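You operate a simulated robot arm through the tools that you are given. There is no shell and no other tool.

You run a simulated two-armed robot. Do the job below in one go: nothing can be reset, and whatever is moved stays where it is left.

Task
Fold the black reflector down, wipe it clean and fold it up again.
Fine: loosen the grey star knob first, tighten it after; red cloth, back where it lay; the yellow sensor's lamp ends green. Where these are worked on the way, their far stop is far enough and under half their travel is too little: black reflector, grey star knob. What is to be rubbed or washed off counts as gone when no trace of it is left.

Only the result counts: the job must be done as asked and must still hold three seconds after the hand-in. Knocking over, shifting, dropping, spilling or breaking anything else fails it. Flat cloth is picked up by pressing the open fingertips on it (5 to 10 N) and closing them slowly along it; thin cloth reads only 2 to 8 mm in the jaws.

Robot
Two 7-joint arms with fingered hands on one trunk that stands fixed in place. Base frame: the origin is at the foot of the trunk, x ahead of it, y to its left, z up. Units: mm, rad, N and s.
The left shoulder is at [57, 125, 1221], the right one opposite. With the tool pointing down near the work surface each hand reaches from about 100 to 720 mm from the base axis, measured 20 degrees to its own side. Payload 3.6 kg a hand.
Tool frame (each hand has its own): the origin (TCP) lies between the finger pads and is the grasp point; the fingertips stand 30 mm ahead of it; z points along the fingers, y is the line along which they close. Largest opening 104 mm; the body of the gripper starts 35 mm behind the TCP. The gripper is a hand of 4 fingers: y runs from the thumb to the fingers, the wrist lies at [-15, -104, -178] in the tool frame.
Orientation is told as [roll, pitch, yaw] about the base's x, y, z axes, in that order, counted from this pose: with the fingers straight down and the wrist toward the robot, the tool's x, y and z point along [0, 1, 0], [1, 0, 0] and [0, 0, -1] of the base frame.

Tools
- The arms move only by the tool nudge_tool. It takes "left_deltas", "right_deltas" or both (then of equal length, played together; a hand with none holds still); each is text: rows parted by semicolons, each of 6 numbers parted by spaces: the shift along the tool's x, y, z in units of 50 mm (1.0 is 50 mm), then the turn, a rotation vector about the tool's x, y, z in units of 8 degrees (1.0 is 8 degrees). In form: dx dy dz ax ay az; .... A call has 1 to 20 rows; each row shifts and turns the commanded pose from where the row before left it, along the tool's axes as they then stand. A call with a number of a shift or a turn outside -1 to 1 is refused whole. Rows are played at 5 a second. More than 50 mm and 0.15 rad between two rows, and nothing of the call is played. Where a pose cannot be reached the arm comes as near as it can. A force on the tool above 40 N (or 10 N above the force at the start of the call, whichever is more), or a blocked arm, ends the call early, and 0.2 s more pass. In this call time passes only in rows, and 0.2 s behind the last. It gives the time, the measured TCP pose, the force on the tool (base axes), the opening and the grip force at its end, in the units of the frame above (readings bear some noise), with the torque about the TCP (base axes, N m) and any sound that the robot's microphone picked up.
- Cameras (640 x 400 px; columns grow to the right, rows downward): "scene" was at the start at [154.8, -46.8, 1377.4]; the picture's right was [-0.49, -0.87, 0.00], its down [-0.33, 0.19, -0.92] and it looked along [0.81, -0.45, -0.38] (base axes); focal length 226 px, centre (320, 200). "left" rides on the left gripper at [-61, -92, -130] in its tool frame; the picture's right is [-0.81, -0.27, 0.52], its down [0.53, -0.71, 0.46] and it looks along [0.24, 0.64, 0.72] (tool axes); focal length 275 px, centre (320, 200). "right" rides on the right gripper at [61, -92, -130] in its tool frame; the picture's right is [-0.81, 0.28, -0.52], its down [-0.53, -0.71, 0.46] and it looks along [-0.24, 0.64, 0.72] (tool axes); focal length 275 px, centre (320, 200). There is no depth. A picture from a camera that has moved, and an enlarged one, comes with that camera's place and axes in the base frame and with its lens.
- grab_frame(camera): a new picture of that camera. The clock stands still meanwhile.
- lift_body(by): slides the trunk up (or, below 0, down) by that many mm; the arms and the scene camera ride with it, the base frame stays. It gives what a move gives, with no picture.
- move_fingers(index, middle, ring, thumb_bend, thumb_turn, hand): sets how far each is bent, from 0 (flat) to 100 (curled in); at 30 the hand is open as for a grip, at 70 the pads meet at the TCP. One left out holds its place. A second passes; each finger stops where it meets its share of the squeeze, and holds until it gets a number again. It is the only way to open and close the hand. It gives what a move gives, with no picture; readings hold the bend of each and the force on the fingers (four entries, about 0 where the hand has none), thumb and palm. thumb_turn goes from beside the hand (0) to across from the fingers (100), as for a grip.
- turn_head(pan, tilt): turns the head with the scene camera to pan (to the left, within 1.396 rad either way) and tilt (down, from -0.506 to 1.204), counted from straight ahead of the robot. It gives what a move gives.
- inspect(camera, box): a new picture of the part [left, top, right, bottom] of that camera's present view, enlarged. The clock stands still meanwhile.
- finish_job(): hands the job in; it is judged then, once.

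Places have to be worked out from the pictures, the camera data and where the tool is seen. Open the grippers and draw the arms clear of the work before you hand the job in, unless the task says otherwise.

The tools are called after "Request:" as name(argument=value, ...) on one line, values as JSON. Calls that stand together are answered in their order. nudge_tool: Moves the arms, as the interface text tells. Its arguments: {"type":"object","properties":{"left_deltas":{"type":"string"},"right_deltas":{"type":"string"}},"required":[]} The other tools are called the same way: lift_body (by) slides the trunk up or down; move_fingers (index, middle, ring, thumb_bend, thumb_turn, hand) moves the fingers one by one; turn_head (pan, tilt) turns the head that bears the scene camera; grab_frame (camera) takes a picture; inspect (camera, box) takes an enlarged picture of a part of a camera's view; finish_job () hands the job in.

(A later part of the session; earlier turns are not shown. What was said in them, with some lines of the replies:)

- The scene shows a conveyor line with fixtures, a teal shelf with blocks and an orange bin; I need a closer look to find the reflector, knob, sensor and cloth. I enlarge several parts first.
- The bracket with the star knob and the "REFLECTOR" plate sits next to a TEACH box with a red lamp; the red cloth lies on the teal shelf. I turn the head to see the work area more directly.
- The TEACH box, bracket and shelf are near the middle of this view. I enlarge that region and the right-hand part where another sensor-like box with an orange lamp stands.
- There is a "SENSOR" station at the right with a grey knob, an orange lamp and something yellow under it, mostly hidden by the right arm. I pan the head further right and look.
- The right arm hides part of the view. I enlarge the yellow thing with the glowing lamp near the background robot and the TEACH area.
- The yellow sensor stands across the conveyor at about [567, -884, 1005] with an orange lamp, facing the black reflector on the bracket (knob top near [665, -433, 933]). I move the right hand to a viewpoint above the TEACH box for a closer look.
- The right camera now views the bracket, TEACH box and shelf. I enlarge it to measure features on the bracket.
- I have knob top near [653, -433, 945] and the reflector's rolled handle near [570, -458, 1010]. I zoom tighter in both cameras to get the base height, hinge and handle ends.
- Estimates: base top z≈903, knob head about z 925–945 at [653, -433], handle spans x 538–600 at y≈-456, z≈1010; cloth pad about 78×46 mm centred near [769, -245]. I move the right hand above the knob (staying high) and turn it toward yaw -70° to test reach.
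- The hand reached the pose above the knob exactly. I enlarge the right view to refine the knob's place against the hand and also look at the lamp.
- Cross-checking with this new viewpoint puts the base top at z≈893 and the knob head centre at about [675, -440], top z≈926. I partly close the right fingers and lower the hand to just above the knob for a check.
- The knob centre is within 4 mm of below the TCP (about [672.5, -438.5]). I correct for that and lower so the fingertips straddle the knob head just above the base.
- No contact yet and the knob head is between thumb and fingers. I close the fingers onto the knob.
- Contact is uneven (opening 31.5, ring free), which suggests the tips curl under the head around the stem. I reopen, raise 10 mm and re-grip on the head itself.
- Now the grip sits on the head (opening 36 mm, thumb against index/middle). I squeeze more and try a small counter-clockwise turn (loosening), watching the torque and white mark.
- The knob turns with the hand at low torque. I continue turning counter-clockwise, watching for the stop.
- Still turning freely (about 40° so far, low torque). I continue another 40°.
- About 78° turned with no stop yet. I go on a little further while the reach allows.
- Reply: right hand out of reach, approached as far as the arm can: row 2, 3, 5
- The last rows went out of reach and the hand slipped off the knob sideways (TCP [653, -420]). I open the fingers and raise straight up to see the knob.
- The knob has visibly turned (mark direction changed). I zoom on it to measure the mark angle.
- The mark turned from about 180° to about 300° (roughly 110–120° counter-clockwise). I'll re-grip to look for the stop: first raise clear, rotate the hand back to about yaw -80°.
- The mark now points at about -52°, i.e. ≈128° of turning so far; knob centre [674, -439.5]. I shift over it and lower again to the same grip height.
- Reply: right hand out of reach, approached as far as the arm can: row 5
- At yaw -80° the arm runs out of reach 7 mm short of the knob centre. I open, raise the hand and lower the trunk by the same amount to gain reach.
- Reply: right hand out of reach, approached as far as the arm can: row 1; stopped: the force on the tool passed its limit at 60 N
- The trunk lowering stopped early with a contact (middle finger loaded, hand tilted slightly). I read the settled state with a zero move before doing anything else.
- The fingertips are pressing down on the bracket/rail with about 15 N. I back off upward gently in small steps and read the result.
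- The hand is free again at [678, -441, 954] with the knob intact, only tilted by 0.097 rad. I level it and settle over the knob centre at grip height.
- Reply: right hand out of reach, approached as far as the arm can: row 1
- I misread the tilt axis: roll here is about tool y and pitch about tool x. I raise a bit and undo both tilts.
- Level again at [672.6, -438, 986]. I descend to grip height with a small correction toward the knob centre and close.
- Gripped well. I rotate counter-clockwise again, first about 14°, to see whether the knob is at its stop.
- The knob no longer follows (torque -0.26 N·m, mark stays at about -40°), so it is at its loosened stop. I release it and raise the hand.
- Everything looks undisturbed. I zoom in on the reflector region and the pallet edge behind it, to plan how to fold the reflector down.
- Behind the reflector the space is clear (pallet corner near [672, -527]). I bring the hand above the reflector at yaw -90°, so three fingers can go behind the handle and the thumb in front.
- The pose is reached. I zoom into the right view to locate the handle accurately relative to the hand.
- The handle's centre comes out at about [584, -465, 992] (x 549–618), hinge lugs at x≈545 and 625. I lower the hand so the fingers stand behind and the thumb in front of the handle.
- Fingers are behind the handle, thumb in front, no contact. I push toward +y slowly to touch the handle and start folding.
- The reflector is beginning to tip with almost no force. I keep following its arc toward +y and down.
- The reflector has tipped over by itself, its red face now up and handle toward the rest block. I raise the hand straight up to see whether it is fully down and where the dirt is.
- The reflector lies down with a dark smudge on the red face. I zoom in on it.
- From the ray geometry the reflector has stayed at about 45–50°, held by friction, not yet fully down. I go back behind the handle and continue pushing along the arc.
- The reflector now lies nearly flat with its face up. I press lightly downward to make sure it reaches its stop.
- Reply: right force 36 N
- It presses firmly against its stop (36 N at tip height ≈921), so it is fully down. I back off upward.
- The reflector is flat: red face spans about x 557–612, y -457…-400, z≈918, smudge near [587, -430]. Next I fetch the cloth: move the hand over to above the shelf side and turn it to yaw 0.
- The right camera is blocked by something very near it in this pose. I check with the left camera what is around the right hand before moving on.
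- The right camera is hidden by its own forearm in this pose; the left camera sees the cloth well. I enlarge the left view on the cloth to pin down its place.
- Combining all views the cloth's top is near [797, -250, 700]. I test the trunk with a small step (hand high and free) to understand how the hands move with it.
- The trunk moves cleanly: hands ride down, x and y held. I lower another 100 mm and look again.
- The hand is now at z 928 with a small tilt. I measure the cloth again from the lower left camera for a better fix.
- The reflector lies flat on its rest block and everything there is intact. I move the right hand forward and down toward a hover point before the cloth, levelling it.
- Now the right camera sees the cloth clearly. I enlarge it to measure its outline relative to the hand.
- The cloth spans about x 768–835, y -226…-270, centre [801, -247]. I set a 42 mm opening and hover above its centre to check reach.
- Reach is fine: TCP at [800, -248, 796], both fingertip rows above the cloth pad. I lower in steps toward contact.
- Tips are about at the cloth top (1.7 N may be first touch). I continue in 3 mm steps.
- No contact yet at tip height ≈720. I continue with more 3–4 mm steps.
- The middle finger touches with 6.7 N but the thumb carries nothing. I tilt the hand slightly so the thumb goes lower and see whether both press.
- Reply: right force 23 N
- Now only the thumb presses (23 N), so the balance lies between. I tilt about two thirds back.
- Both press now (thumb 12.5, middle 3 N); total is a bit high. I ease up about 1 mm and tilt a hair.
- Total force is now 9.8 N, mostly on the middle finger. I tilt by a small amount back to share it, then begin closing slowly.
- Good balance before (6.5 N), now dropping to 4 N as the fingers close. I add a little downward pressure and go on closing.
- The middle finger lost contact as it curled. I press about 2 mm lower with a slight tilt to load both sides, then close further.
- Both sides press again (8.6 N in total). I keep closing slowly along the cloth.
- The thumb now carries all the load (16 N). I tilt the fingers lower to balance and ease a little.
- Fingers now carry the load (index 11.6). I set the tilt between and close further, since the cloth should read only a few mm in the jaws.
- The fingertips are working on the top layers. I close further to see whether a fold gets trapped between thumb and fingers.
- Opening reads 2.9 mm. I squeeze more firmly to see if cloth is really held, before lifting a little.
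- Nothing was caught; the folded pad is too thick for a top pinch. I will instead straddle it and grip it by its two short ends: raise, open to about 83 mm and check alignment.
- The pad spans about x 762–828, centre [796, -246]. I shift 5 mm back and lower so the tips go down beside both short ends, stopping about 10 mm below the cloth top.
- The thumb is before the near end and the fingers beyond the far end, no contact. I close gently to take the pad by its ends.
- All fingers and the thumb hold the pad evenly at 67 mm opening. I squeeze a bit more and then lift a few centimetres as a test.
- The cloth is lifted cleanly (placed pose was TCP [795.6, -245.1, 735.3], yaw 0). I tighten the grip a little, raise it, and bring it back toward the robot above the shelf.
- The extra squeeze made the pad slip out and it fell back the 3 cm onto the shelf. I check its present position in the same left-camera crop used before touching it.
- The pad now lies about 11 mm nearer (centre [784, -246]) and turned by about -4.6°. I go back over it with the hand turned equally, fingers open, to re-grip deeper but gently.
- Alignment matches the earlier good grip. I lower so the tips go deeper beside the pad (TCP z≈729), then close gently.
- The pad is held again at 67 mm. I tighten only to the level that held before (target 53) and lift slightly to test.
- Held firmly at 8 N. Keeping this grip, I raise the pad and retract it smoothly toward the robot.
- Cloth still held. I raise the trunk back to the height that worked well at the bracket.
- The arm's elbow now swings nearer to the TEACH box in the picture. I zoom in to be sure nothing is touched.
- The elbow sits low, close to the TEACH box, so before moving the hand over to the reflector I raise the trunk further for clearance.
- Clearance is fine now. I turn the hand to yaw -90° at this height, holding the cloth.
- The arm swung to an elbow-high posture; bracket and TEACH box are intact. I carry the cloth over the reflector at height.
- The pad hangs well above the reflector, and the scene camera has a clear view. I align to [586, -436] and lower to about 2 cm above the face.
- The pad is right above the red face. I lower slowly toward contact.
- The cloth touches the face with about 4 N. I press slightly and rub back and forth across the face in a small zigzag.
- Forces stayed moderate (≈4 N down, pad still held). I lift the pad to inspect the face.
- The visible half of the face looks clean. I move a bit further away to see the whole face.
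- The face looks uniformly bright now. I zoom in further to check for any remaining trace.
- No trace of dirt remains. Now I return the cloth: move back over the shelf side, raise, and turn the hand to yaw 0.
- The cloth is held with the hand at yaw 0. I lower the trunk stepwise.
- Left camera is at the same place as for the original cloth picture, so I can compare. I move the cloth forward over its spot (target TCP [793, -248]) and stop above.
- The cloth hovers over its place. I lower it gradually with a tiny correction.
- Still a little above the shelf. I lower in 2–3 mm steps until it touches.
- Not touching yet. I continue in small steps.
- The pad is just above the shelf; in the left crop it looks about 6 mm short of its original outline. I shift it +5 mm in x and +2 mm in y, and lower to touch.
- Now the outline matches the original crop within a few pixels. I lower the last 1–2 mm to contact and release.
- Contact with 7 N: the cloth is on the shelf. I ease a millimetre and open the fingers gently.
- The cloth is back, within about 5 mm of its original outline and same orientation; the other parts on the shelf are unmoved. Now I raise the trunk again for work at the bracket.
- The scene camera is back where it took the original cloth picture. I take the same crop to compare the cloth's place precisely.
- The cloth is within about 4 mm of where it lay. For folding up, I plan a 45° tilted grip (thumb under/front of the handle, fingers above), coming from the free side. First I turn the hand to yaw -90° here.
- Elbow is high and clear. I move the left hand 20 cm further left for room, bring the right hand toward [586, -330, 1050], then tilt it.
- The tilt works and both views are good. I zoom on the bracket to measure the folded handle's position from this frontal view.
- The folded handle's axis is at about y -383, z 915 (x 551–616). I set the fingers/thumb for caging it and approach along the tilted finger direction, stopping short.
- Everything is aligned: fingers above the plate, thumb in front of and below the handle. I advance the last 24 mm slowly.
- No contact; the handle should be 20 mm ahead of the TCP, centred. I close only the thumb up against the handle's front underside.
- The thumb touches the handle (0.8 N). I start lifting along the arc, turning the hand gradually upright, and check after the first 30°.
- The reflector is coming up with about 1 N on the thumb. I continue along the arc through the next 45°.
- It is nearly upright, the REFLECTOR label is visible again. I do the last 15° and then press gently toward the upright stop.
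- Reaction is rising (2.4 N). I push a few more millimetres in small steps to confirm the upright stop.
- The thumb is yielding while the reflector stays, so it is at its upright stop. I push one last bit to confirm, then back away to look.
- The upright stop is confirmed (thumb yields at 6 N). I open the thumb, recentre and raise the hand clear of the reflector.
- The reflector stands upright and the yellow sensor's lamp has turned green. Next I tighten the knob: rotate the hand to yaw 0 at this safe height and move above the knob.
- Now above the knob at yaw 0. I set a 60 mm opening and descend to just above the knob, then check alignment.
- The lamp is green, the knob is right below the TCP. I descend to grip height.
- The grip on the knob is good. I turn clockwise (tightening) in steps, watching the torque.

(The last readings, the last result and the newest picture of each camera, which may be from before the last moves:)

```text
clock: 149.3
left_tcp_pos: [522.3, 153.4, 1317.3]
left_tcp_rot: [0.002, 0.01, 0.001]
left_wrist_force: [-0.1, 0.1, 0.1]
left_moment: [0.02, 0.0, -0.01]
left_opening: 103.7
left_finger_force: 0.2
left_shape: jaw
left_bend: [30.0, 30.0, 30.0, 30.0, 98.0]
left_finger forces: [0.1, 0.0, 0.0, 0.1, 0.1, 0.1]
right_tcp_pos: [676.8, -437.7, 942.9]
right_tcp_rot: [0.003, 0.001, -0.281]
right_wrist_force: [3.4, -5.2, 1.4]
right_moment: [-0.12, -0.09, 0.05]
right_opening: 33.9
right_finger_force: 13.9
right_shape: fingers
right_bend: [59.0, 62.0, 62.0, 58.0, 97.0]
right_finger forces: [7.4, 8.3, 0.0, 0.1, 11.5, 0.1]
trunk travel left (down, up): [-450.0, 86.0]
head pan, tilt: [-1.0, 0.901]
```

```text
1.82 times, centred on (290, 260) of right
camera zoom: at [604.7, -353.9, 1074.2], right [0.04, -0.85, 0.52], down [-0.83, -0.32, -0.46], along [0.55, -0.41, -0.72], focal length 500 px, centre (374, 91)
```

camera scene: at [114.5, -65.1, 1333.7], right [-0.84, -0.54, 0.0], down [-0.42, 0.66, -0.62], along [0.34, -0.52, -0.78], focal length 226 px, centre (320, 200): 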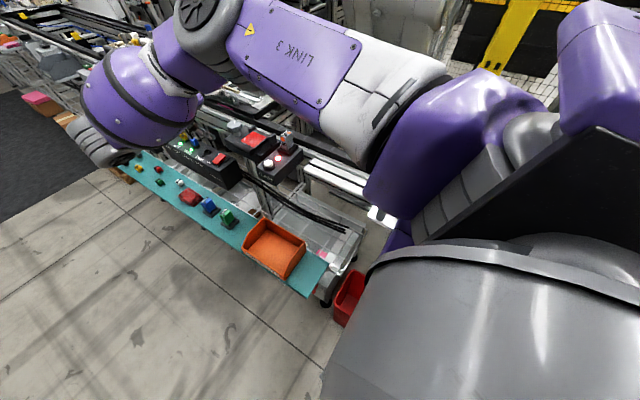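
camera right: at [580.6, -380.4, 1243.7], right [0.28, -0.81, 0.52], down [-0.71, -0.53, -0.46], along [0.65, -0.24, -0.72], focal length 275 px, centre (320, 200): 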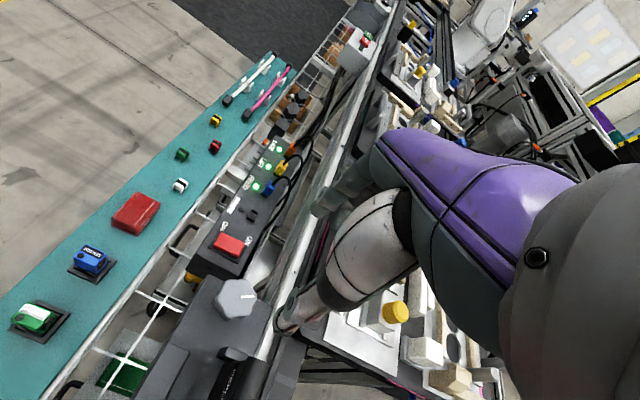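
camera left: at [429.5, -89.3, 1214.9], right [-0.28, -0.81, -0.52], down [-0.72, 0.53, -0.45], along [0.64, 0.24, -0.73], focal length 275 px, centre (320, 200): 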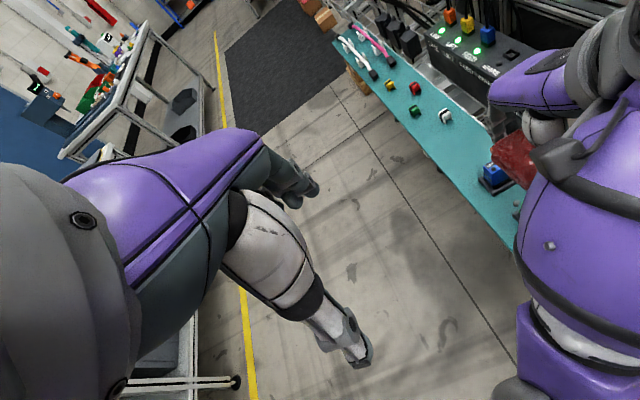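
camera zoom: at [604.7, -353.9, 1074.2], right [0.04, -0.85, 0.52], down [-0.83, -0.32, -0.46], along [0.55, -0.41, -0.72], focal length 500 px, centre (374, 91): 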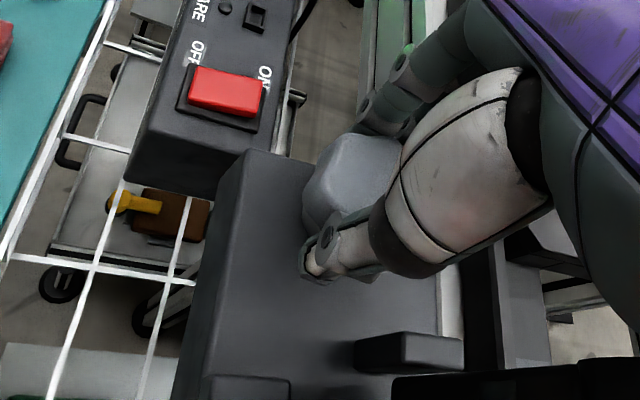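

The knob turns with the hand at low torque. I continue down to about yaw -68°.

Request:
nudge_tool(right_deltas="0 0 0 0 0 0.6;0 0 0 0 0 0.6;0 0 0 0 0 0.6;0 0 0 0 0 0.6;0 0 0 0 0 0.6;0 0 0 0 0 0.6")

Request:
nudge_tool(right_deltas="0 0 0 0 0 0.6;0 0 0 0 0 0.6;0 0 0 0 0 0.6;0 0 0 0 0 0.6;0 0 0 0 0 0.5")

Request:
inspect(camera="right", box=[180, 150, 400, 370])

```text
clock: 150.7
left_tcp_pos: [520.5, 152.9, 1317.9]
left_tcp_rot: [0.0, 0.009, 0.0]
left_wrist_force: [0.2, 0.0, 0.5]
left_moment: [0.02, 0.0, -0.01]
left_opening: 103.8
left_finger_force: 0.0
left_shape: jaw
left_bend: [30.0, 30.0, 30.0, 30.0, 98.0]
left_finger forces: [0.0, 0.1, 0.0, 0.1, 0.0, 0.0]
right_tcp_pos: [675.0, -439.1, 942.3]
right_tcp_rot: [0.0, -0.001, -0.782]
right_wrist_force: [2.3, -7.0, 3.9]
right_moment: [-0.15, -0.09, 0.04]
right_opening: 33.8
right_finger_force: 14.2
right_shape: fingers
right_bend: [59.0, 62.0, 62.0, 58.0, 97.0]
right_finger forces: [8.4, 9.0, 0.0, 0.1, 10.7, 0.0]
trunk travel left (down, up): [-450.0, 86.0]
head pan, tilt: [-1.0, 0.901]
```

```text
clock: 151.9
left_tcp_pos: [521.5, 152.8, 1318.1]
left_tcp_rot: [0.001, 0.008, 0.0]
left_wrist_force: [0.1, 0.2, -0.2]
left_moment: [-0.01, 0.02, -0.01]
left_opening: 104.0
left_finger_force: 0.1
left_shape: jaw
left_bend: [30.0, 30.0, 30.0, 30.0, 98.0]
left_finger forces: [0.0, 0.0, 0.0, 0.0, 0.1, 0.0]
right_tcp_pos: [676.5, -440.0, 943.9]
right_tcp_rot: [-0.002, -0.002, -1.189]
right_wrist_force: [-1.6, -10.1, 3.1]
right_moment: [-0.27, 0.04, 0.03]
right_opening: 33.6
right_finger_force: 13.9
right_shape: fingers
right_bend: [59.0, 62.0, 62.0, 59.0, 98.0]
right_finger forces: [8.7, 9.1, 0.0, 0.0, 10.0, 0.0]
trunk travel left (down, up): [-450.0, 86.0]
head pan, tilt: [-1.0, 0.901]
```

```text
1.82 times, centred on (290, 260) of right
camera zoom: at [697.4, -331.0, 1073.9], right [-0.65, -0.56, 0.52], down [-0.76, 0.46, -0.46], along [0.01, -0.69, -0.72], focal length 500 px, centre (374, 91)
```

zoom: 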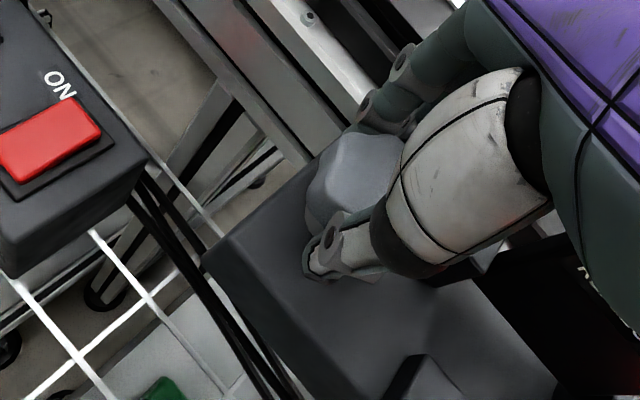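

68° done so far with low torque. I open, lift 5 cm, turn the hand back to yaw 0 and re-grip for the rest.

Request:
move_fingers(hand="right", index=47, middle=47, ring=47, thumb_bend=47)

Request:
nudge_tool(right_deltas="0 0 -0.4 0 0 0;0 0 -0.7 0 0 0;0 0 0 0 0 -0.85;0 0 0 0 0 -0.85;0 0 0 0 0 -0.85;0 0 0 0 0 -0.85;0 0 0 0 0 -0.85;0 0 0 0 0 -0.85;0 0 0 0 0 -0.85;0 0 0 0 0 -0.85;0 0 0 0 0 -0.85;0 0 0 0 0 -0.85;0 0 0 0 0 0")

Request:
inspect(camera="right", box=[180, 150, 400, 370])

Request:
inspect(camera="scene", box=[200, 60, 320, 160])

```text
clock: 152.9
left_tcp_pos: [522.0, 153.8, 1317.4]
left_tcp_rot: [0.0, 0.008, -0.001]
left_wrist_force: [0.3, -0.3, -0.1]
left_moment: [0.03, -0.01, 0.03]
left_opening: 103.7
left_finger_force: 0.1
left_shape: jaw
left_bend: [30.0, 30.0, 30.0, 30.0, 98.0]
left_finger forces: [0.0, 0.0, 0.0, 0.1, 0.1, 0.0]
right_tcp_pos: [676.3, -439.2, 943.5]
right_tcp_rot: [0.002, 0.001, -1.186]
right_wrist_force: [0.7, -0.3, -0.9]
right_moment: [-0.01, -0.02, 0.0]
right_opening: 59.5
right_finger_force: 0.1
right_shape: fingers
right_bend: [47.0, 47.0, 47.0, 47.0, 98.0]
right_finger forces: [0.0, 0.1, 0.0, 0.0, 0.0, 0.0]
trunk travel left (down, up): [-450.0, 86.0]
head pan, tilt: [-1.0, 0.901]
```

```text
clock: 155.7
left_tcp_pos: [521.8, 154.9, 1317.7]
left_tcp_rot: [0.001, 0.01, 0.001]
left_wrist_force: [0.5, 1.0, 0.2]
left_moment: [0.01, -0.01, -0.02]
left_opening: 103.8
left_finger_force: 0.1
left_shape: jaw
left_bend: [30.0, 30.0, 30.0, 30.0, 98.0]
left_finger forces: [0.0, 0.0, 0.0, 0.1, 0.0, 0.0]
right_tcp_pos: [675.5, -438.9, 999.0]
right_tcp_rot: [0.001, -0.001, 0.001]
right_wrist_force: [0.1, 0.3, 0.1]
right_moment: [0.01, -0.02, -0.01]
right_opening: 59.7
right_finger_force: 0.0
right_shape: fingers
right_bend: [47.0, 47.0, 47.0, 47.0, 98.0]
right_finger forces: [0.0, 0.0, 0.1, 0.1, 0.0, 0.0]
trunk travel left (down, up): [-450.0, 86.0]
head pan, tilt: [-1.0, 0.901]
```

```text
1.82 times, centred on (290, 260) of right
camera zoom: at [583.6, -376.8, 1128.8], right [0.28, -0.81, 0.52], down [-0.71, -0.53, -0.46], along [0.65, -0.24, -0.72], focal length 500 px, centre (374, 91)
```

zoom: 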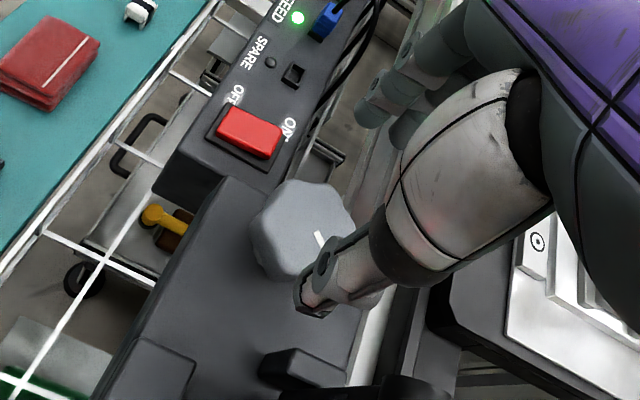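

```text
4.00 times, centred on (260, 110) of scene
camera zoom: at [114.7, -64.7, 1333.7], right [-0.84, -0.54, 0.0], down [-0.42, 0.66, -0.62], along [0.34, -0.52, -0.78], focal length 902 px, centre (560, 560)
```

zoom: 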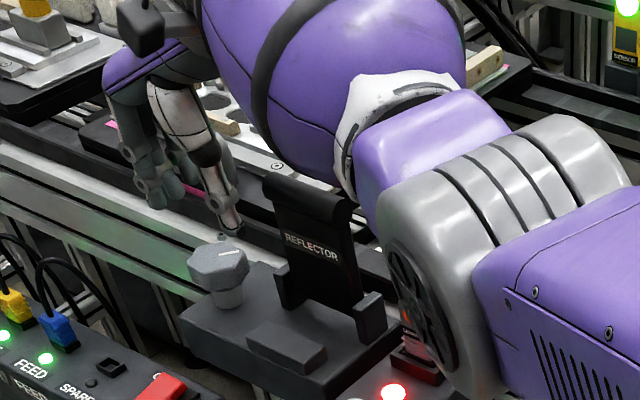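

The mark shows the knob has come back about half. The elbow now looks close to the TEACH sensor in the picture, so I turn the left hand to use its camera as a second view on that area before lowering.

Request:
nudge_tool(left_deltas="0 0 0 0 0 0.9;0 0 0 0 0 0.9;0 0 0 0 0 0.9;0 0 0 0 0 0.9;0 0 0 0 0 0.9;0 0 0 0 0 0.9;0 0 0 0 0 0.9;0 0 0 0 0 0.9;0 0 0 0 0 0.9;0 0 0 0 0 0.9;0 0 0 0 0 0")

Request:
grab_frame(camera="left")

```text
clock: 158.1
left_tcp_pos: [518.9, 151.9, 1315.5]
left_tcp_rot: [-0.01, 0.003, -1.258]
left_wrist_force: [0.4, 0.7, -0.7]
left_moment: [-0.01, 0.03, 0.02]
left_opening: 103.7
left_finger_force: 0.1
left_shape: jaw
left_bend: [30.0, 30.0, 30.0, 30.0, 98.0]
left_finger forces: [0.0, 0.0, 0.0, 0.1, 0.0, 0.0]
right_tcp_pos: [675.6, -437.7, 999.5]
right_tcp_rot: [0.001, 0.0, 0.001]
right_wrist_force: [-0.4, -0.1, -0.4]
right_moment: [-0.01, 0.03, 0.01]
right_opening: 59.6
right_finger_force: 0.0
right_shape: fingers
right_bend: [47.0, 47.0, 47.0, 47.0, 98.0]
right_finger forces: [0.0, 0.0, 0.0, 0.0, 0.0, 0.0]
trunk travel left (down, up): [-450.0, 86.0]
head pan, tilt: [-1.0, 0.901]
```

```text
taken
camera left: at [434.3, 220.2, 1446.8], right [-0.86, 0.01, -0.51], down [0.28, 0.84, -0.46], along [0.42, -0.54, -0.73], focal length 275 px, centre (320, 200)
```

left: 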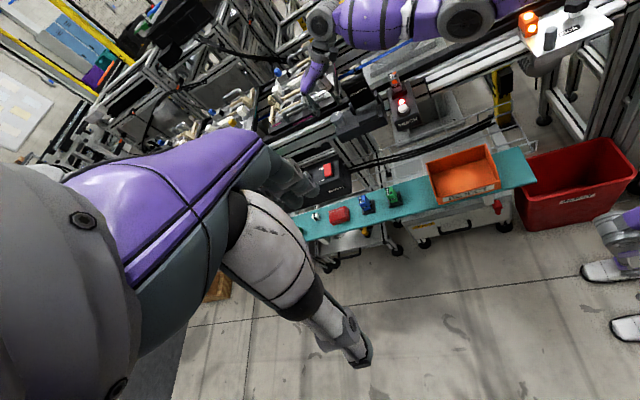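

This side view shows the right arm above the work. I enlarge the bracket/TEACH area.

Request:
inspect(camera="left", box=[270, 0, 510, 150])

```text
2.67 times, centred on (390, 75) of left
camera zoom: at [434.3, 220.2, 1446.8], right [-0.86, 0.01, -0.51], down [0.28, 0.84, -0.46], along [0.42, -0.54, -0.73], focal length 734 px, centre (133, 533)
```

zoom: 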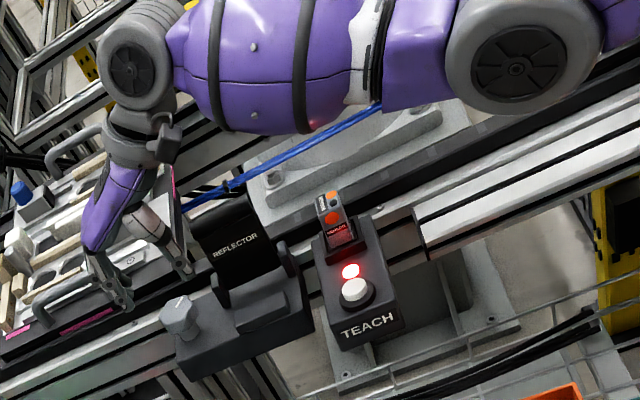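

There is ample clearance between forearm/elbow and the sensor and reflector. I lower onto the knob again and grip.

Request:
nudge_tool(right_deltas="0 0 0.4 0 0 0;0 0 0.35 0 0 0;0 0 0.25 0 0 0;0 0 0.11 0 0 0;0 0 0 0 0 0")

Request:
move_fingers(hand="right", index=70, middle=70, ring=62, thumb_bend=70)

Request:
inspect(camera="right", box=[180, 150, 400, 370])

Request:
inspect(camera="left", box=[270, 0, 510, 150])

```text
clock: 159.3
left_tcp_pos: [520.0, 152.4, 1316.3]
left_tcp_rot: [-0.009, 0.002, -1.256]
left_wrist_force: [0.6, -0.5, -0.8]
left_moment: [0.01, 0.03, -0.02]
left_opening: 103.6
left_finger_force: 0.0
left_shape: jaw
left_bend: [30.0, 30.0, 30.0, 30.0, 98.0]
left_finger forces: [0.0, 0.1, 0.0, 0.1, 0.0, 0.0]
right_tcp_pos: [675.8, -438.8, 943.9]
right_tcp_rot: [0.001, 0.0, 0.001]
right_wrist_force: [-0.9, 0.1, -0.4]
right_moment: [0.01, 0.01, -0.03]
right_opening: 59.4
right_finger_force: 0.1
right_shape: fingers
right_bend: [47.0, 47.0, 47.0, 47.0, 98.0]
right_finger forces: [0.1, 0.1, 0.0, 0.0, 0.0, 0.1]
trunk travel left (down, up): [-450.0, 86.0]
head pan, tilt: [-1.0, 0.901]
```

```text
clock: 160.3
left_tcp_pos: [519.6, 150.7, 1315.5]
left_tcp_rot: [-0.007, 0.004, -1.257]
left_wrist_force: [0.4, -0.4, 0.0]
left_moment: [-0.01, 0.0, 0.02]
left_opening: 103.7
left_finger_force: 0.0
left_shape: jaw
left_bend: [30.0, 30.0, 30.0, 30.0, 98.0]
left_finger forces: [0.0, 0.0, 0.0, 0.0, 0.0, 0.1]
right_tcp_pos: [676.9, -438.4, 942.8]
right_tcp_rot: [0.0, 0.0, 0.0]
right_wrist_force: [4.2, -3.3, -0.2]
right_moment: [-0.09, -0.11, 0.03]
right_opening: 35.1
right_finger_force: 13.9
right_shape: fingers
right_bend: [58.0, 63.0, 62.0, 58.0, 97.0]
right_finger forces: [8.8, 7.0, 0.0, 0.0, 11.5, 0.1]
trunk travel left (down, up): [-450.0, 86.0]
head pan, tilt: [-1.0, 0.901]
```

```text
1.82 times, centred on (290, 260) of right
camera zoom: at [583.8, -378.0, 1073.8], right [0.28, -0.81, 0.52], down [-0.71, -0.53, -0.46], along [0.65, -0.24, -0.72], focal length 500 px, centre (374, 91)
```

zoom: 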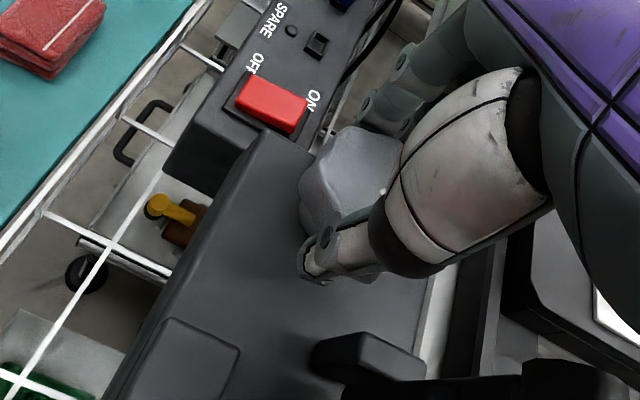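

```text
2.67 times, centred on (390, 75) of left
camera zoom: at [434.8, 219.6, 1446.7], right [-0.86, 0.01, -0.51], down [0.28, 0.84, -0.46], along [0.42, -0.54, -0.73], focal length 734 px, centre (133, 533)
```

zoom: 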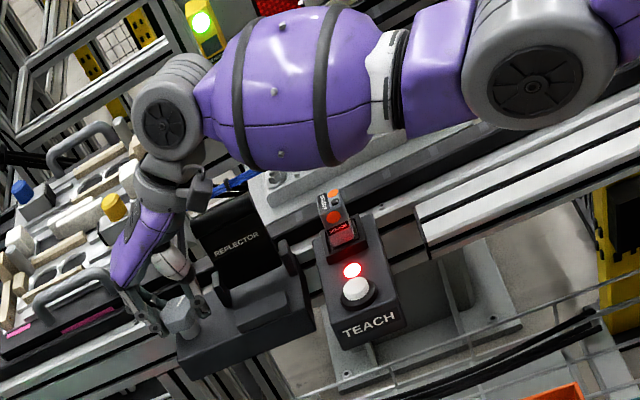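

Gripped again; the left view even shows the yellow sensor's lamp green. I continue clockwise.

Request:
nudge_tool(right_deltas="0 0 0 0 0 0.5;0 0 0 0 0 0.6;0 0 0 0 0 0.6;0 0 0 0 0 0.6;0 0 0 0 0 0.6;0 0 0 0 0 0.6")

Request:
inspect(camera="right", box=[180, 150, 400, 370])

```text
clock: 161.7
left_tcp_pos: [518.7, 150.8, 1315.5]
left_tcp_rot: [-0.007, 0.007, -1.257]
left_wrist_force: [-0.5, 1.1, 0.6]
left_moment: [0.0, -0.01, 0.01]
left_opening: 103.9
left_finger_force: 0.2
left_shape: jaw
left_bend: [30.0, 30.0, 30.0, 30.0, 98.0]
left_finger forces: [0.0, 0.0, 0.1, 0.0, 0.1, 0.0]
right_tcp_pos: [673.7, -438.7, 942.0]
right_tcp_rot: [-0.003, 0.0, -0.491]
right_wrist_force: [2.3, -9.2, 1.9]
right_moment: [-0.25, -0.02, 0.07]
right_opening: 35.0
right_finger_force: 14.2
right_shape: fingers
right_bend: [58.0, 62.0, 62.0, 58.0, 98.0]
right_finger forces: [8.6, 8.8, 0.0, 0.1, 11.2, 0.0]
trunk travel left (down, up): [-450.0, 86.0]
head pan, tilt: [-1.0, 0.901]
```

```text
1.82 times, centred on (290, 260) of right
camera zoom: at [622.8, -341.4, 1073.5], right [-0.14, -0.84, 0.52], down [-0.88, -0.14, -0.46], along [0.45, -0.52, -0.72], focal length 500 px, centre (374, 91)
```

zoom: 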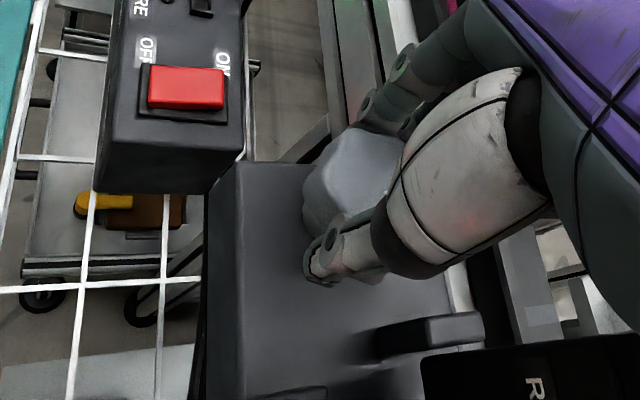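

Turning on (about 96° total). I continue in two smaller portions watching torque for the stop.

Request:
nudge_tool(right_deltas="0 0 0 0 0 0.5;0 0 0 0 0 0.5;0 0 0 0 0 0.5;0 0 0 0 0 0.5")

Request:
nudge_tool(right_deltas="0 0 0 0 0 0.5;0 0 0 0 0 0.5;0 0 0 0 0 0.5;0 0 0 0 0 0.5;0 0 0 0 0 0.5")

Request:
inspect(camera="right", box=[180, 150, 400, 370])

```text
clock: 162.7
left_tcp_pos: [518.4, 150.9, 1316.6]
left_tcp_rot: [-0.01, 0.004, -1.256]
left_wrist_force: [0.0, -0.1, -0.7]
left_moment: [0.0, 0.01, 0.01]
left_opening: 103.8
left_finger_force: 0.1
left_shape: jaw
left_bend: [30.0, 30.0, 30.0, 30.0, 98.0]
left_finger forces: [0.0, 0.0, 0.0, 0.1, 0.0, 0.0]
right_tcp_pos: [674.8, -438.9, 943.5]
right_tcp_rot: [0.0, 0.0, -0.768]
right_wrist_force: [-1.7, -7.4, 3.3]
right_moment: [-0.15, 0.1, 0.04]
right_opening: 34.7
right_finger_force: 14.2
right_shape: fingers
right_bend: [59.0, 62.0, 62.0, 58.0, 98.0]
right_finger forces: [7.9, 8.2, 0.0, 0.1, 11.9, 0.1]
trunk travel left (down, up): [-450.0, 86.0]
head pan, tilt: [-1.0, 0.901]
```

```text
clock: 163.9
left_tcp_pos: [519.7, 151.7, 1316.2]
left_tcp_rot: [-0.009, 0.004, -1.257]
left_wrist_force: [-0.2, 0.1, -0.6]
left_moment: [0.03, 0.02, -0.01]
left_opening: 103.8
left_finger_force: 0.1
left_shape: jaw
left_bend: [30.0, 30.0, 30.0, 30.0, 98.0]
left_finger forces: [0.0, 0.0, 0.0, 0.0, 0.1, 0.1]
right_tcp_pos: [676.6, -438.3, 942.0]
right_tcp_rot: [0.002, 0.001, -1.118]
right_wrist_force: [2.9, -7.6, 1.6]
right_moment: [-0.2, -0.05, 0.24]
right_opening: 33.9
right_finger_force: 12.7
right_shape: fingers
right_bend: [59.0, 61.0, 62.0, 58.0, 99.0]
right_finger forces: [8.0, 8.4, 0.1, 0.1, 9.2, 0.1]
trunk travel left (down, up): [-450.0, 86.0]
head pan, tilt: [-1.0, 0.901]
```

```text
1.82 times, centred on (290, 260) of right
camera zoom: at [690.2, -329.0, 1073.3], right [-0.61, -0.6, 0.52], down [-0.79, 0.41, -0.46], along [0.06, -0.69, -0.72], focal length 500 px, centre (374, 91)
```

zoom: 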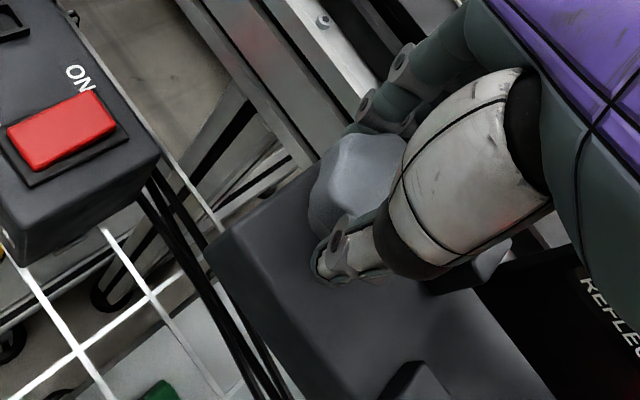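

Torque has risen to 0.24 N·m, the same as at the other stop, so the knob should be at its tight end. I release, raise, and check the white mark.

Request:
move_fingers(hand="right", index=47, middle=47, ring=47, thumb_bend=47)

Request:
nudge_tool(right_deltas="0 0 -0.4 0 0 0;0 0 -0.7 0 0 0;0 0 -0.8 0 0 0;0 0 -0.8 0 0 0;0 0 0 0 0 0")

Request:
inspect(camera="right", box=[180, 220, 400, 400])

Request:
inspect(camera="left", box=[270, 0, 510, 150])

```text
clock: 164.9
left_tcp_pos: [519.2, 152.0, 1315.9]
left_tcp_rot: [-0.007, 0.004, -1.257]
left_wrist_force: [0.9, -0.2, -0.2]
left_moment: [0.02, 0.0, 0.03]
left_opening: 103.7
left_finger_force: 0.0
left_shape: jaw
left_bend: [30.0, 30.0, 30.0, 30.0, 98.0]
left_finger forces: [0.0, 0.0, 0.0, 0.0, 0.0, 0.0]
right_tcp_pos: [674.9, -438.0, 943.4]
right_tcp_rot: [0.0, 0.001, -1.116]
right_wrist_force: [-1.0, 0.5, -1.0]
right_moment: [-0.02, 0.01, 0.0]
right_opening: 59.1
right_finger_force: 0.1
right_shape: fingers
right_bend: [47.0, 47.0, 47.0, 47.0, 98.0]
right_finger forces: [0.1, 0.0, 0.0, 0.0, 0.1, 0.0]
trunk travel left (down, up): [-450.0, 86.0]
head pan, tilt: [-1.0, 0.901]
```

```text
clock: 166.1
left_tcp_pos: [519.3, 152.6, 1316.1]
left_tcp_rot: [-0.008, 0.003, -1.257]
left_wrist_force: [0.0, 1.0, -0.4]
left_moment: [0.01, 0.02, 0.01]
left_opening: 103.8
left_finger_force: 0.0
left_shape: jaw
left_bend: [30.0, 30.0, 30.0, 30.0, 98.0]
left_finger forces: [0.0, 0.0, 0.1, 0.0, 0.0, 0.0]
right_tcp_pos: [676.5, -438.1, 1078.7]
right_tcp_rot: [0.0, 0.0, -1.118]
right_wrist_force: [-0.6, 0.5, 0.3]
right_moment: [-0.01, 0.01, -0.02]
right_opening: 59.5
right_finger_force: 0.0
right_shape: fingers
right_bend: [47.0, 47.0, 47.0, 47.0, 98.0]
right_finger forces: [0.0, 0.0, 0.1, 0.0, 0.0, 0.0]
trunk travel left (down, up): [-450.0, 86.0]
head pan, tilt: [-1.0, 0.901]
```

```text
2.22 times, centred on (290, 310) of right
camera zoom: at [690.8, -328.0, 1208.5], right [-0.61, -0.6, 0.52], down [-0.79, 0.41, -0.46], along [0.06, -0.69, -0.72], focal length 612 px, centre (387, -44)
```

zoom: 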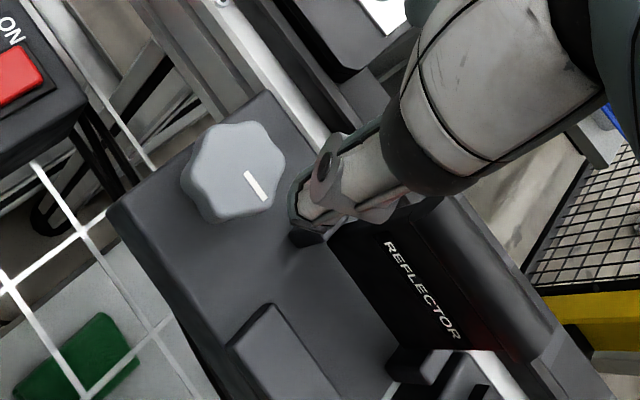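

```text
2.67 times, centred on (390, 75) of left
camera zoom: at [434.6, 219.8, 1446.6], right [-0.86, 0.01, -0.51], down [0.28, 0.84, -0.46], along [0.42, -0.54, -0.73], focal length 734 px, centre (133, 533)
```

zoom: 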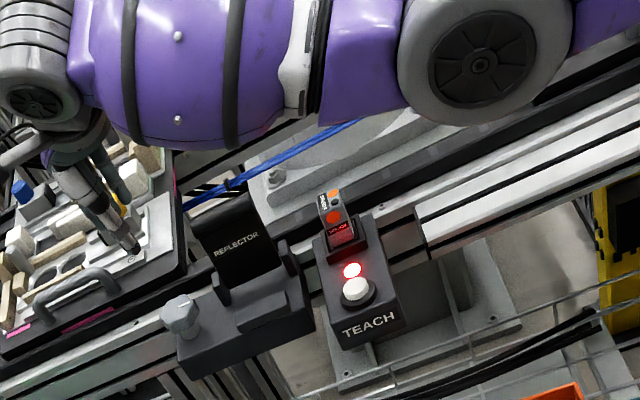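

The mark points back to -x (≈180°), exactly as at the start, so the knob is tight. I check the sensor lamp and reflector, then withdraw the arm upward.

Request:
nudge_tool(right_deltas="0 0 -0.8 0 0 0;0 0 -0.8 0 0 0;0 0 -0.8 0 0 0;-0.5 -0.66 0 0 0 0;-0.5 -0.66 0 0 0 0;-0.5 -0.66 0 0 0 0;-0.5 -0.66 0 0 0 0;-0.5 -0.66 0 0 0 0;0 0 0 0 0 0")

Request:
move_fingers(hand="right", index=30, middle=30, ring=30, thumb_bend=30)

Request:
grab_frame(camera="scene")

Request:
grab_frame(camera="left")

Request:
grab_frame(camera="right")

```text
clock: 168.1
left_tcp_pos: [518.4, 151.5, 1316.3]
left_tcp_rot: [-0.008, 0.005, -1.256]
left_wrist_force: [-1.2, -0.1, 0.5]
left_moment: [0.02, 0.01, -0.03]
left_opening: 103.8
left_finger_force: 0.0
left_shape: jaw
left_bend: [30.0, 30.0, 30.0, 30.0, 98.0]
left_finger forces: [0.1, 0.0, 0.0, 0.0, 0.1, 0.1]
right_tcp_pos: [491.4, -344.8, 1197.4]
right_tcp_rot: [-0.001, 0.002, -1.117]
right_wrist_force: [0.8, 0.6, -0.4]
right_moment: [0.02, 0.01, -0.01]
right_opening: 59.7
right_finger_force: 0.0
right_shape: fingers
right_bend: [47.0, 47.0, 47.0, 47.0, 98.0]
right_finger forces: [0.1, 0.1, 0.0, 0.0, 0.0, 0.0]
trunk travel left (down, up): [-450.0, 86.0]
head pan, tilt: [-1.0, 0.901]
```

```text
clock: 169.1
left_tcp_pos: [518.3, 152.7, 1316.7]
left_tcp_rot: [-0.009, 0.004, -1.256]
left_wrist_force: [-0.6, 0.3, -0.3]
left_moment: [0.04, -0.01, 0.01]
left_opening: 103.7
left_finger_force: 0.1
left_shape: jaw
left_bend: [30.0, 30.0, 30.0, 30.0, 98.0]
left_finger forces: [0.0, 0.0, 0.0, 0.0, 0.1, 0.1]
right_tcp_pos: [492.5, -344.3, 1197.6]
right_tcp_rot: [-0.002, 0.0, -1.117]
right_wrist_force: [0.1, 0.9, -0.4]
right_moment: [0.03, 0.01, 0.0]
right_opening: 102.6
right_finger_force: 0.0
right_shape: fingers
right_bend: [30.0, 30.0, 30.0, 30.0, 98.0]
right_finger forces: [0.0, 0.0, 0.0, 0.1, 0.0, 0.1]
trunk travel left (down, up): [-450.0, 86.0]
head pan, tilt: [-1.0, 0.901]
```

```text
taken
camera scene: at [114.7, -64.8, 1333.7], right [-0.84, -0.54, 0.0], down [-0.42, 0.66, -0.62], along [0.34, -0.52, -0.78], focal length 226 px, centre (320, 200)
```

scene: 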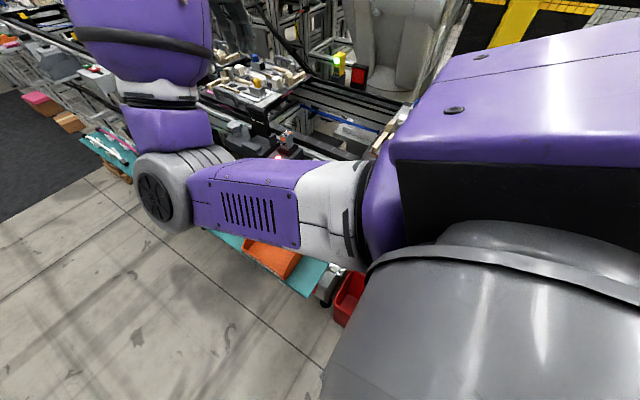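

```text
taken
camera left: at [434.2, 220.0, 1446.8], right [-0.86, 0.01, -0.51], down [0.28, 0.84, -0.46], along [0.42, -0.54, -0.73], focal length 275 px, centre (320, 200)
```

left: 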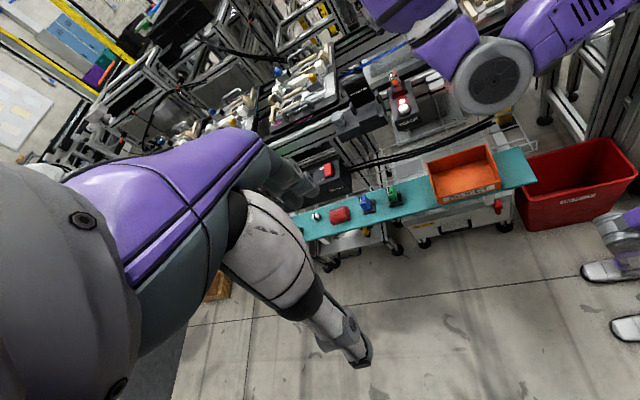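

```text
taken
camera right: at [506.3, -234.4, 1328.4], right [-0.61, -0.6, 0.52], down [-0.79, 0.41, -0.46], along [0.06, -0.69, -0.72], focal length 275 px, centre (320, 200)
```

right: 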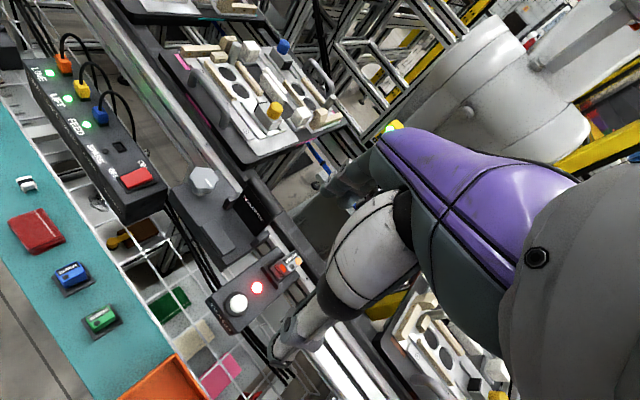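

The lamp is green and the work looks right. I draw the right arm further back and up, then take close looks at the lamp, reflector, knob and cloth.

Request:
nudge_tool(right_deltas="-0.3 -0.4 -0.5 0 0 0;-0.3 -0.4 -0.5 0 0 0;-0.3 -0.4 -0.5 0 0 0;-0.3 -0.4 -0.5 0 0 0;0 0 0 0 0 0")

Request:
inspect(camera="scene", box=[310, 35, 410, 105])

Request:
inspect(camera="right", box=[0, 130, 320, 360])

Request:
inspect(camera="left", box=[280, 60, 440, 240])

```text
clock: 170.3
left_tcp_pos: [519.3, 153.4, 1316.0]
left_tcp_rot: [-0.01, 0.002, -1.258]
left_wrist_force: [0.4, 0.9, 0.0]
left_moment: [0.0, 0.01, -0.02]
left_opening: 103.6
left_finger_force: 0.0
left_shape: jaw
left_bend: [30.0, 30.0, 30.0, 30.0, 98.0]
left_finger forces: [0.1, 0.1, 0.0, 0.0, 0.1, 0.1]
right_tcp_pos: [403.8, -309.8, 1299.2]
right_tcp_rot: [-0.001, 0.0, -1.117]
right_wrist_force: [1.0, -0.1, -0.5]
right_moment: [-0.02, 0.02, -0.02]
right_opening: 103.1
right_finger_force: 0.1
right_shape: fingers
right_bend: [30.0, 30.0, 30.0, 30.0, 98.0]
right_finger forces: [0.1, 0.0, 0.1, 0.1, 0.1, 0.1]
right hand out of reach, approached as far as the arm can: row 4
trunk travel left (down, up): [-450.0, 86.0]
head pan, tilt: [-1.0, 0.901]
```

```text
5.71 times, centred on (360, 70) of scene
camera zoom: at [115.1, -64.7, 1333.6], right [-0.84, -0.54, 0.0], down [-0.42, 0.66, -0.62], along [0.34, -0.52, -0.78], focal length 1288 px, centre (91, 943)
```

zoom: 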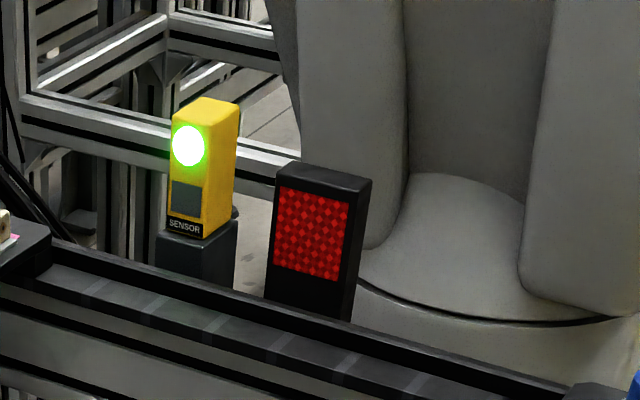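

```text
1.74 times, centred on (160, 245) of right
camera zoom: at [418.7, -200.0, 1429.4], right [-0.61, -0.6, 0.52], down [-0.79, 0.41, -0.46], along [0.06, -0.69, -0.72], focal length 479 px, centre (598, 122)
```

zoom: 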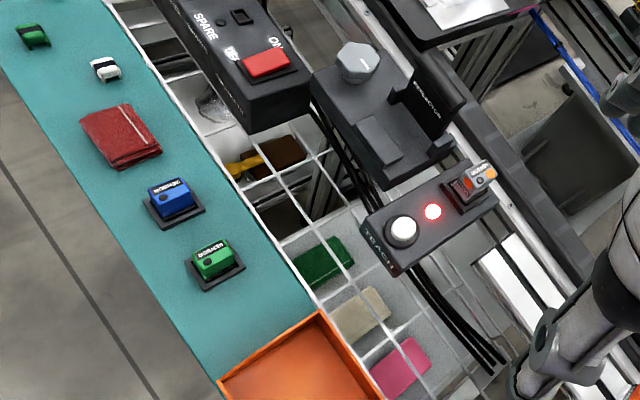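

```text
2.22 times, centred on (360, 150) of left
camera zoom: at [434.7, 220.1, 1446.6], right [-0.86, 0.01, -0.51], down [0.28, 0.84, -0.46], along [0.42, -0.54, -0.73], focal length 612 px, centre (231, 311)
```

zoom: 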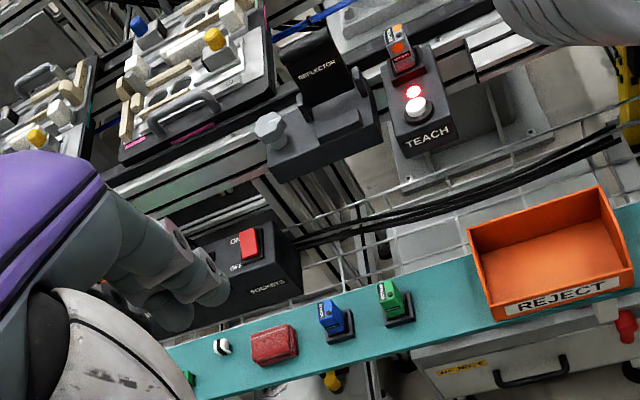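

Lamp green, reflector upright, parts all in place. One last comparison of knob mark, reflector and cloth in the same scene crops as at the start.

Request:
inspect(camera="scene", box=[230, 98, 300, 168])

Request:
inspect(camera="scene", box=[170, 160, 270, 240])

```text
5.71 times, centred on (265, 133) of scene
camera zoom: at [115.1, -64.7, 1333.6], right [-0.84, -0.54, 0.0], down [-0.42, 0.66, -0.62], along [0.34, -0.52, -0.78], focal length 1288 px, centre (634, 583)
```

zoom: 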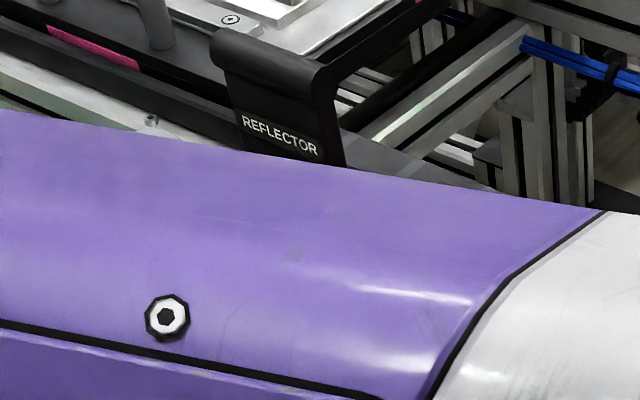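

```text
5.00 times, centred on (220, 200) of scene
camera zoom: at [115.1, -64.7, 1333.6], right [-0.84, -0.54, 0.0], down [-0.42, 0.66, -0.62], along [0.34, -0.52, -0.78], focal length 1127 px, centre (820, 200)
```

zoom: 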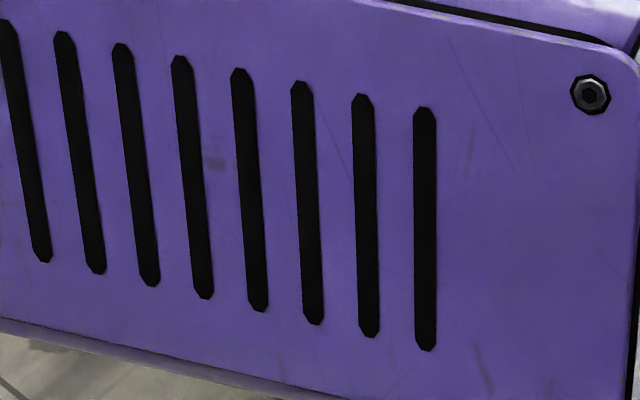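

The reflector's outline and label match the start picture exactly. I glance once more at the knob mark from the right camera.

Request:
inspect(camera="right", box=[140, 140, 240, 220])

```text
5.00 times, centred on (190, 180) of right
camera zoom: at [418.7, -200.0, 1429.4], right [-0.61, -0.6, 0.52], down [-0.79, 0.41, -0.46], along [0.06, -0.69, -0.72], focal length 1376 px, centre (970, 300)
```

zoom: 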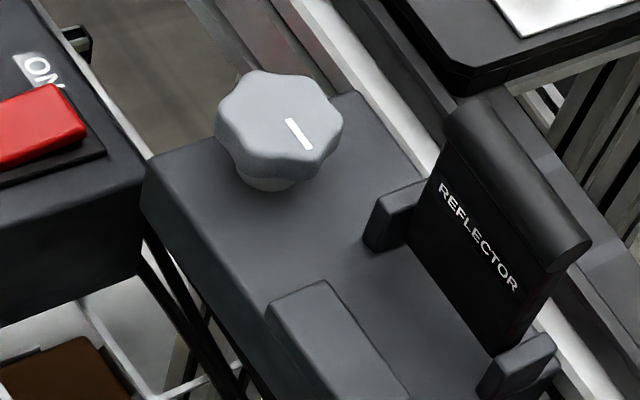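

The knob mark points along -x again as at the start, the reflector is upright and clean, the lamp is green and the cloth lies in its place. Both hands are open and clear, so I hand the job in.

Request:
finish_job()

```text
The job is handed in.
```

The job is done and handed in: the black reflector was folded down, wiped clean and folded back up, and the yellow sensor's lamp is green.

- **Star knob:** I turned it fully loose to its stop before folding. Afterwards I tightened it back to the other stop, and its white mark points the same way as at the start.
- **Reflector:** It went down to its stop. After wiping I saw no trace of the smudge in enlarged views. It now stands upright against its stop, matching its starting position.
- **Red cloth:** My first grip slipped, and the cloth dropped about 3 cm onto the shelf it had been lifted from. I picked it up again, and it now lies about 5 mm from where it started, with the same orientation.
- **A hard contact:** While I lowered the trunk early on, the right hand's fingertips came down on the bracket area, and the move stopped at the 60 N force limit. Nothing looked damaged or moved in the pictures afterwards.

Both hands are open and drawn back from the work.
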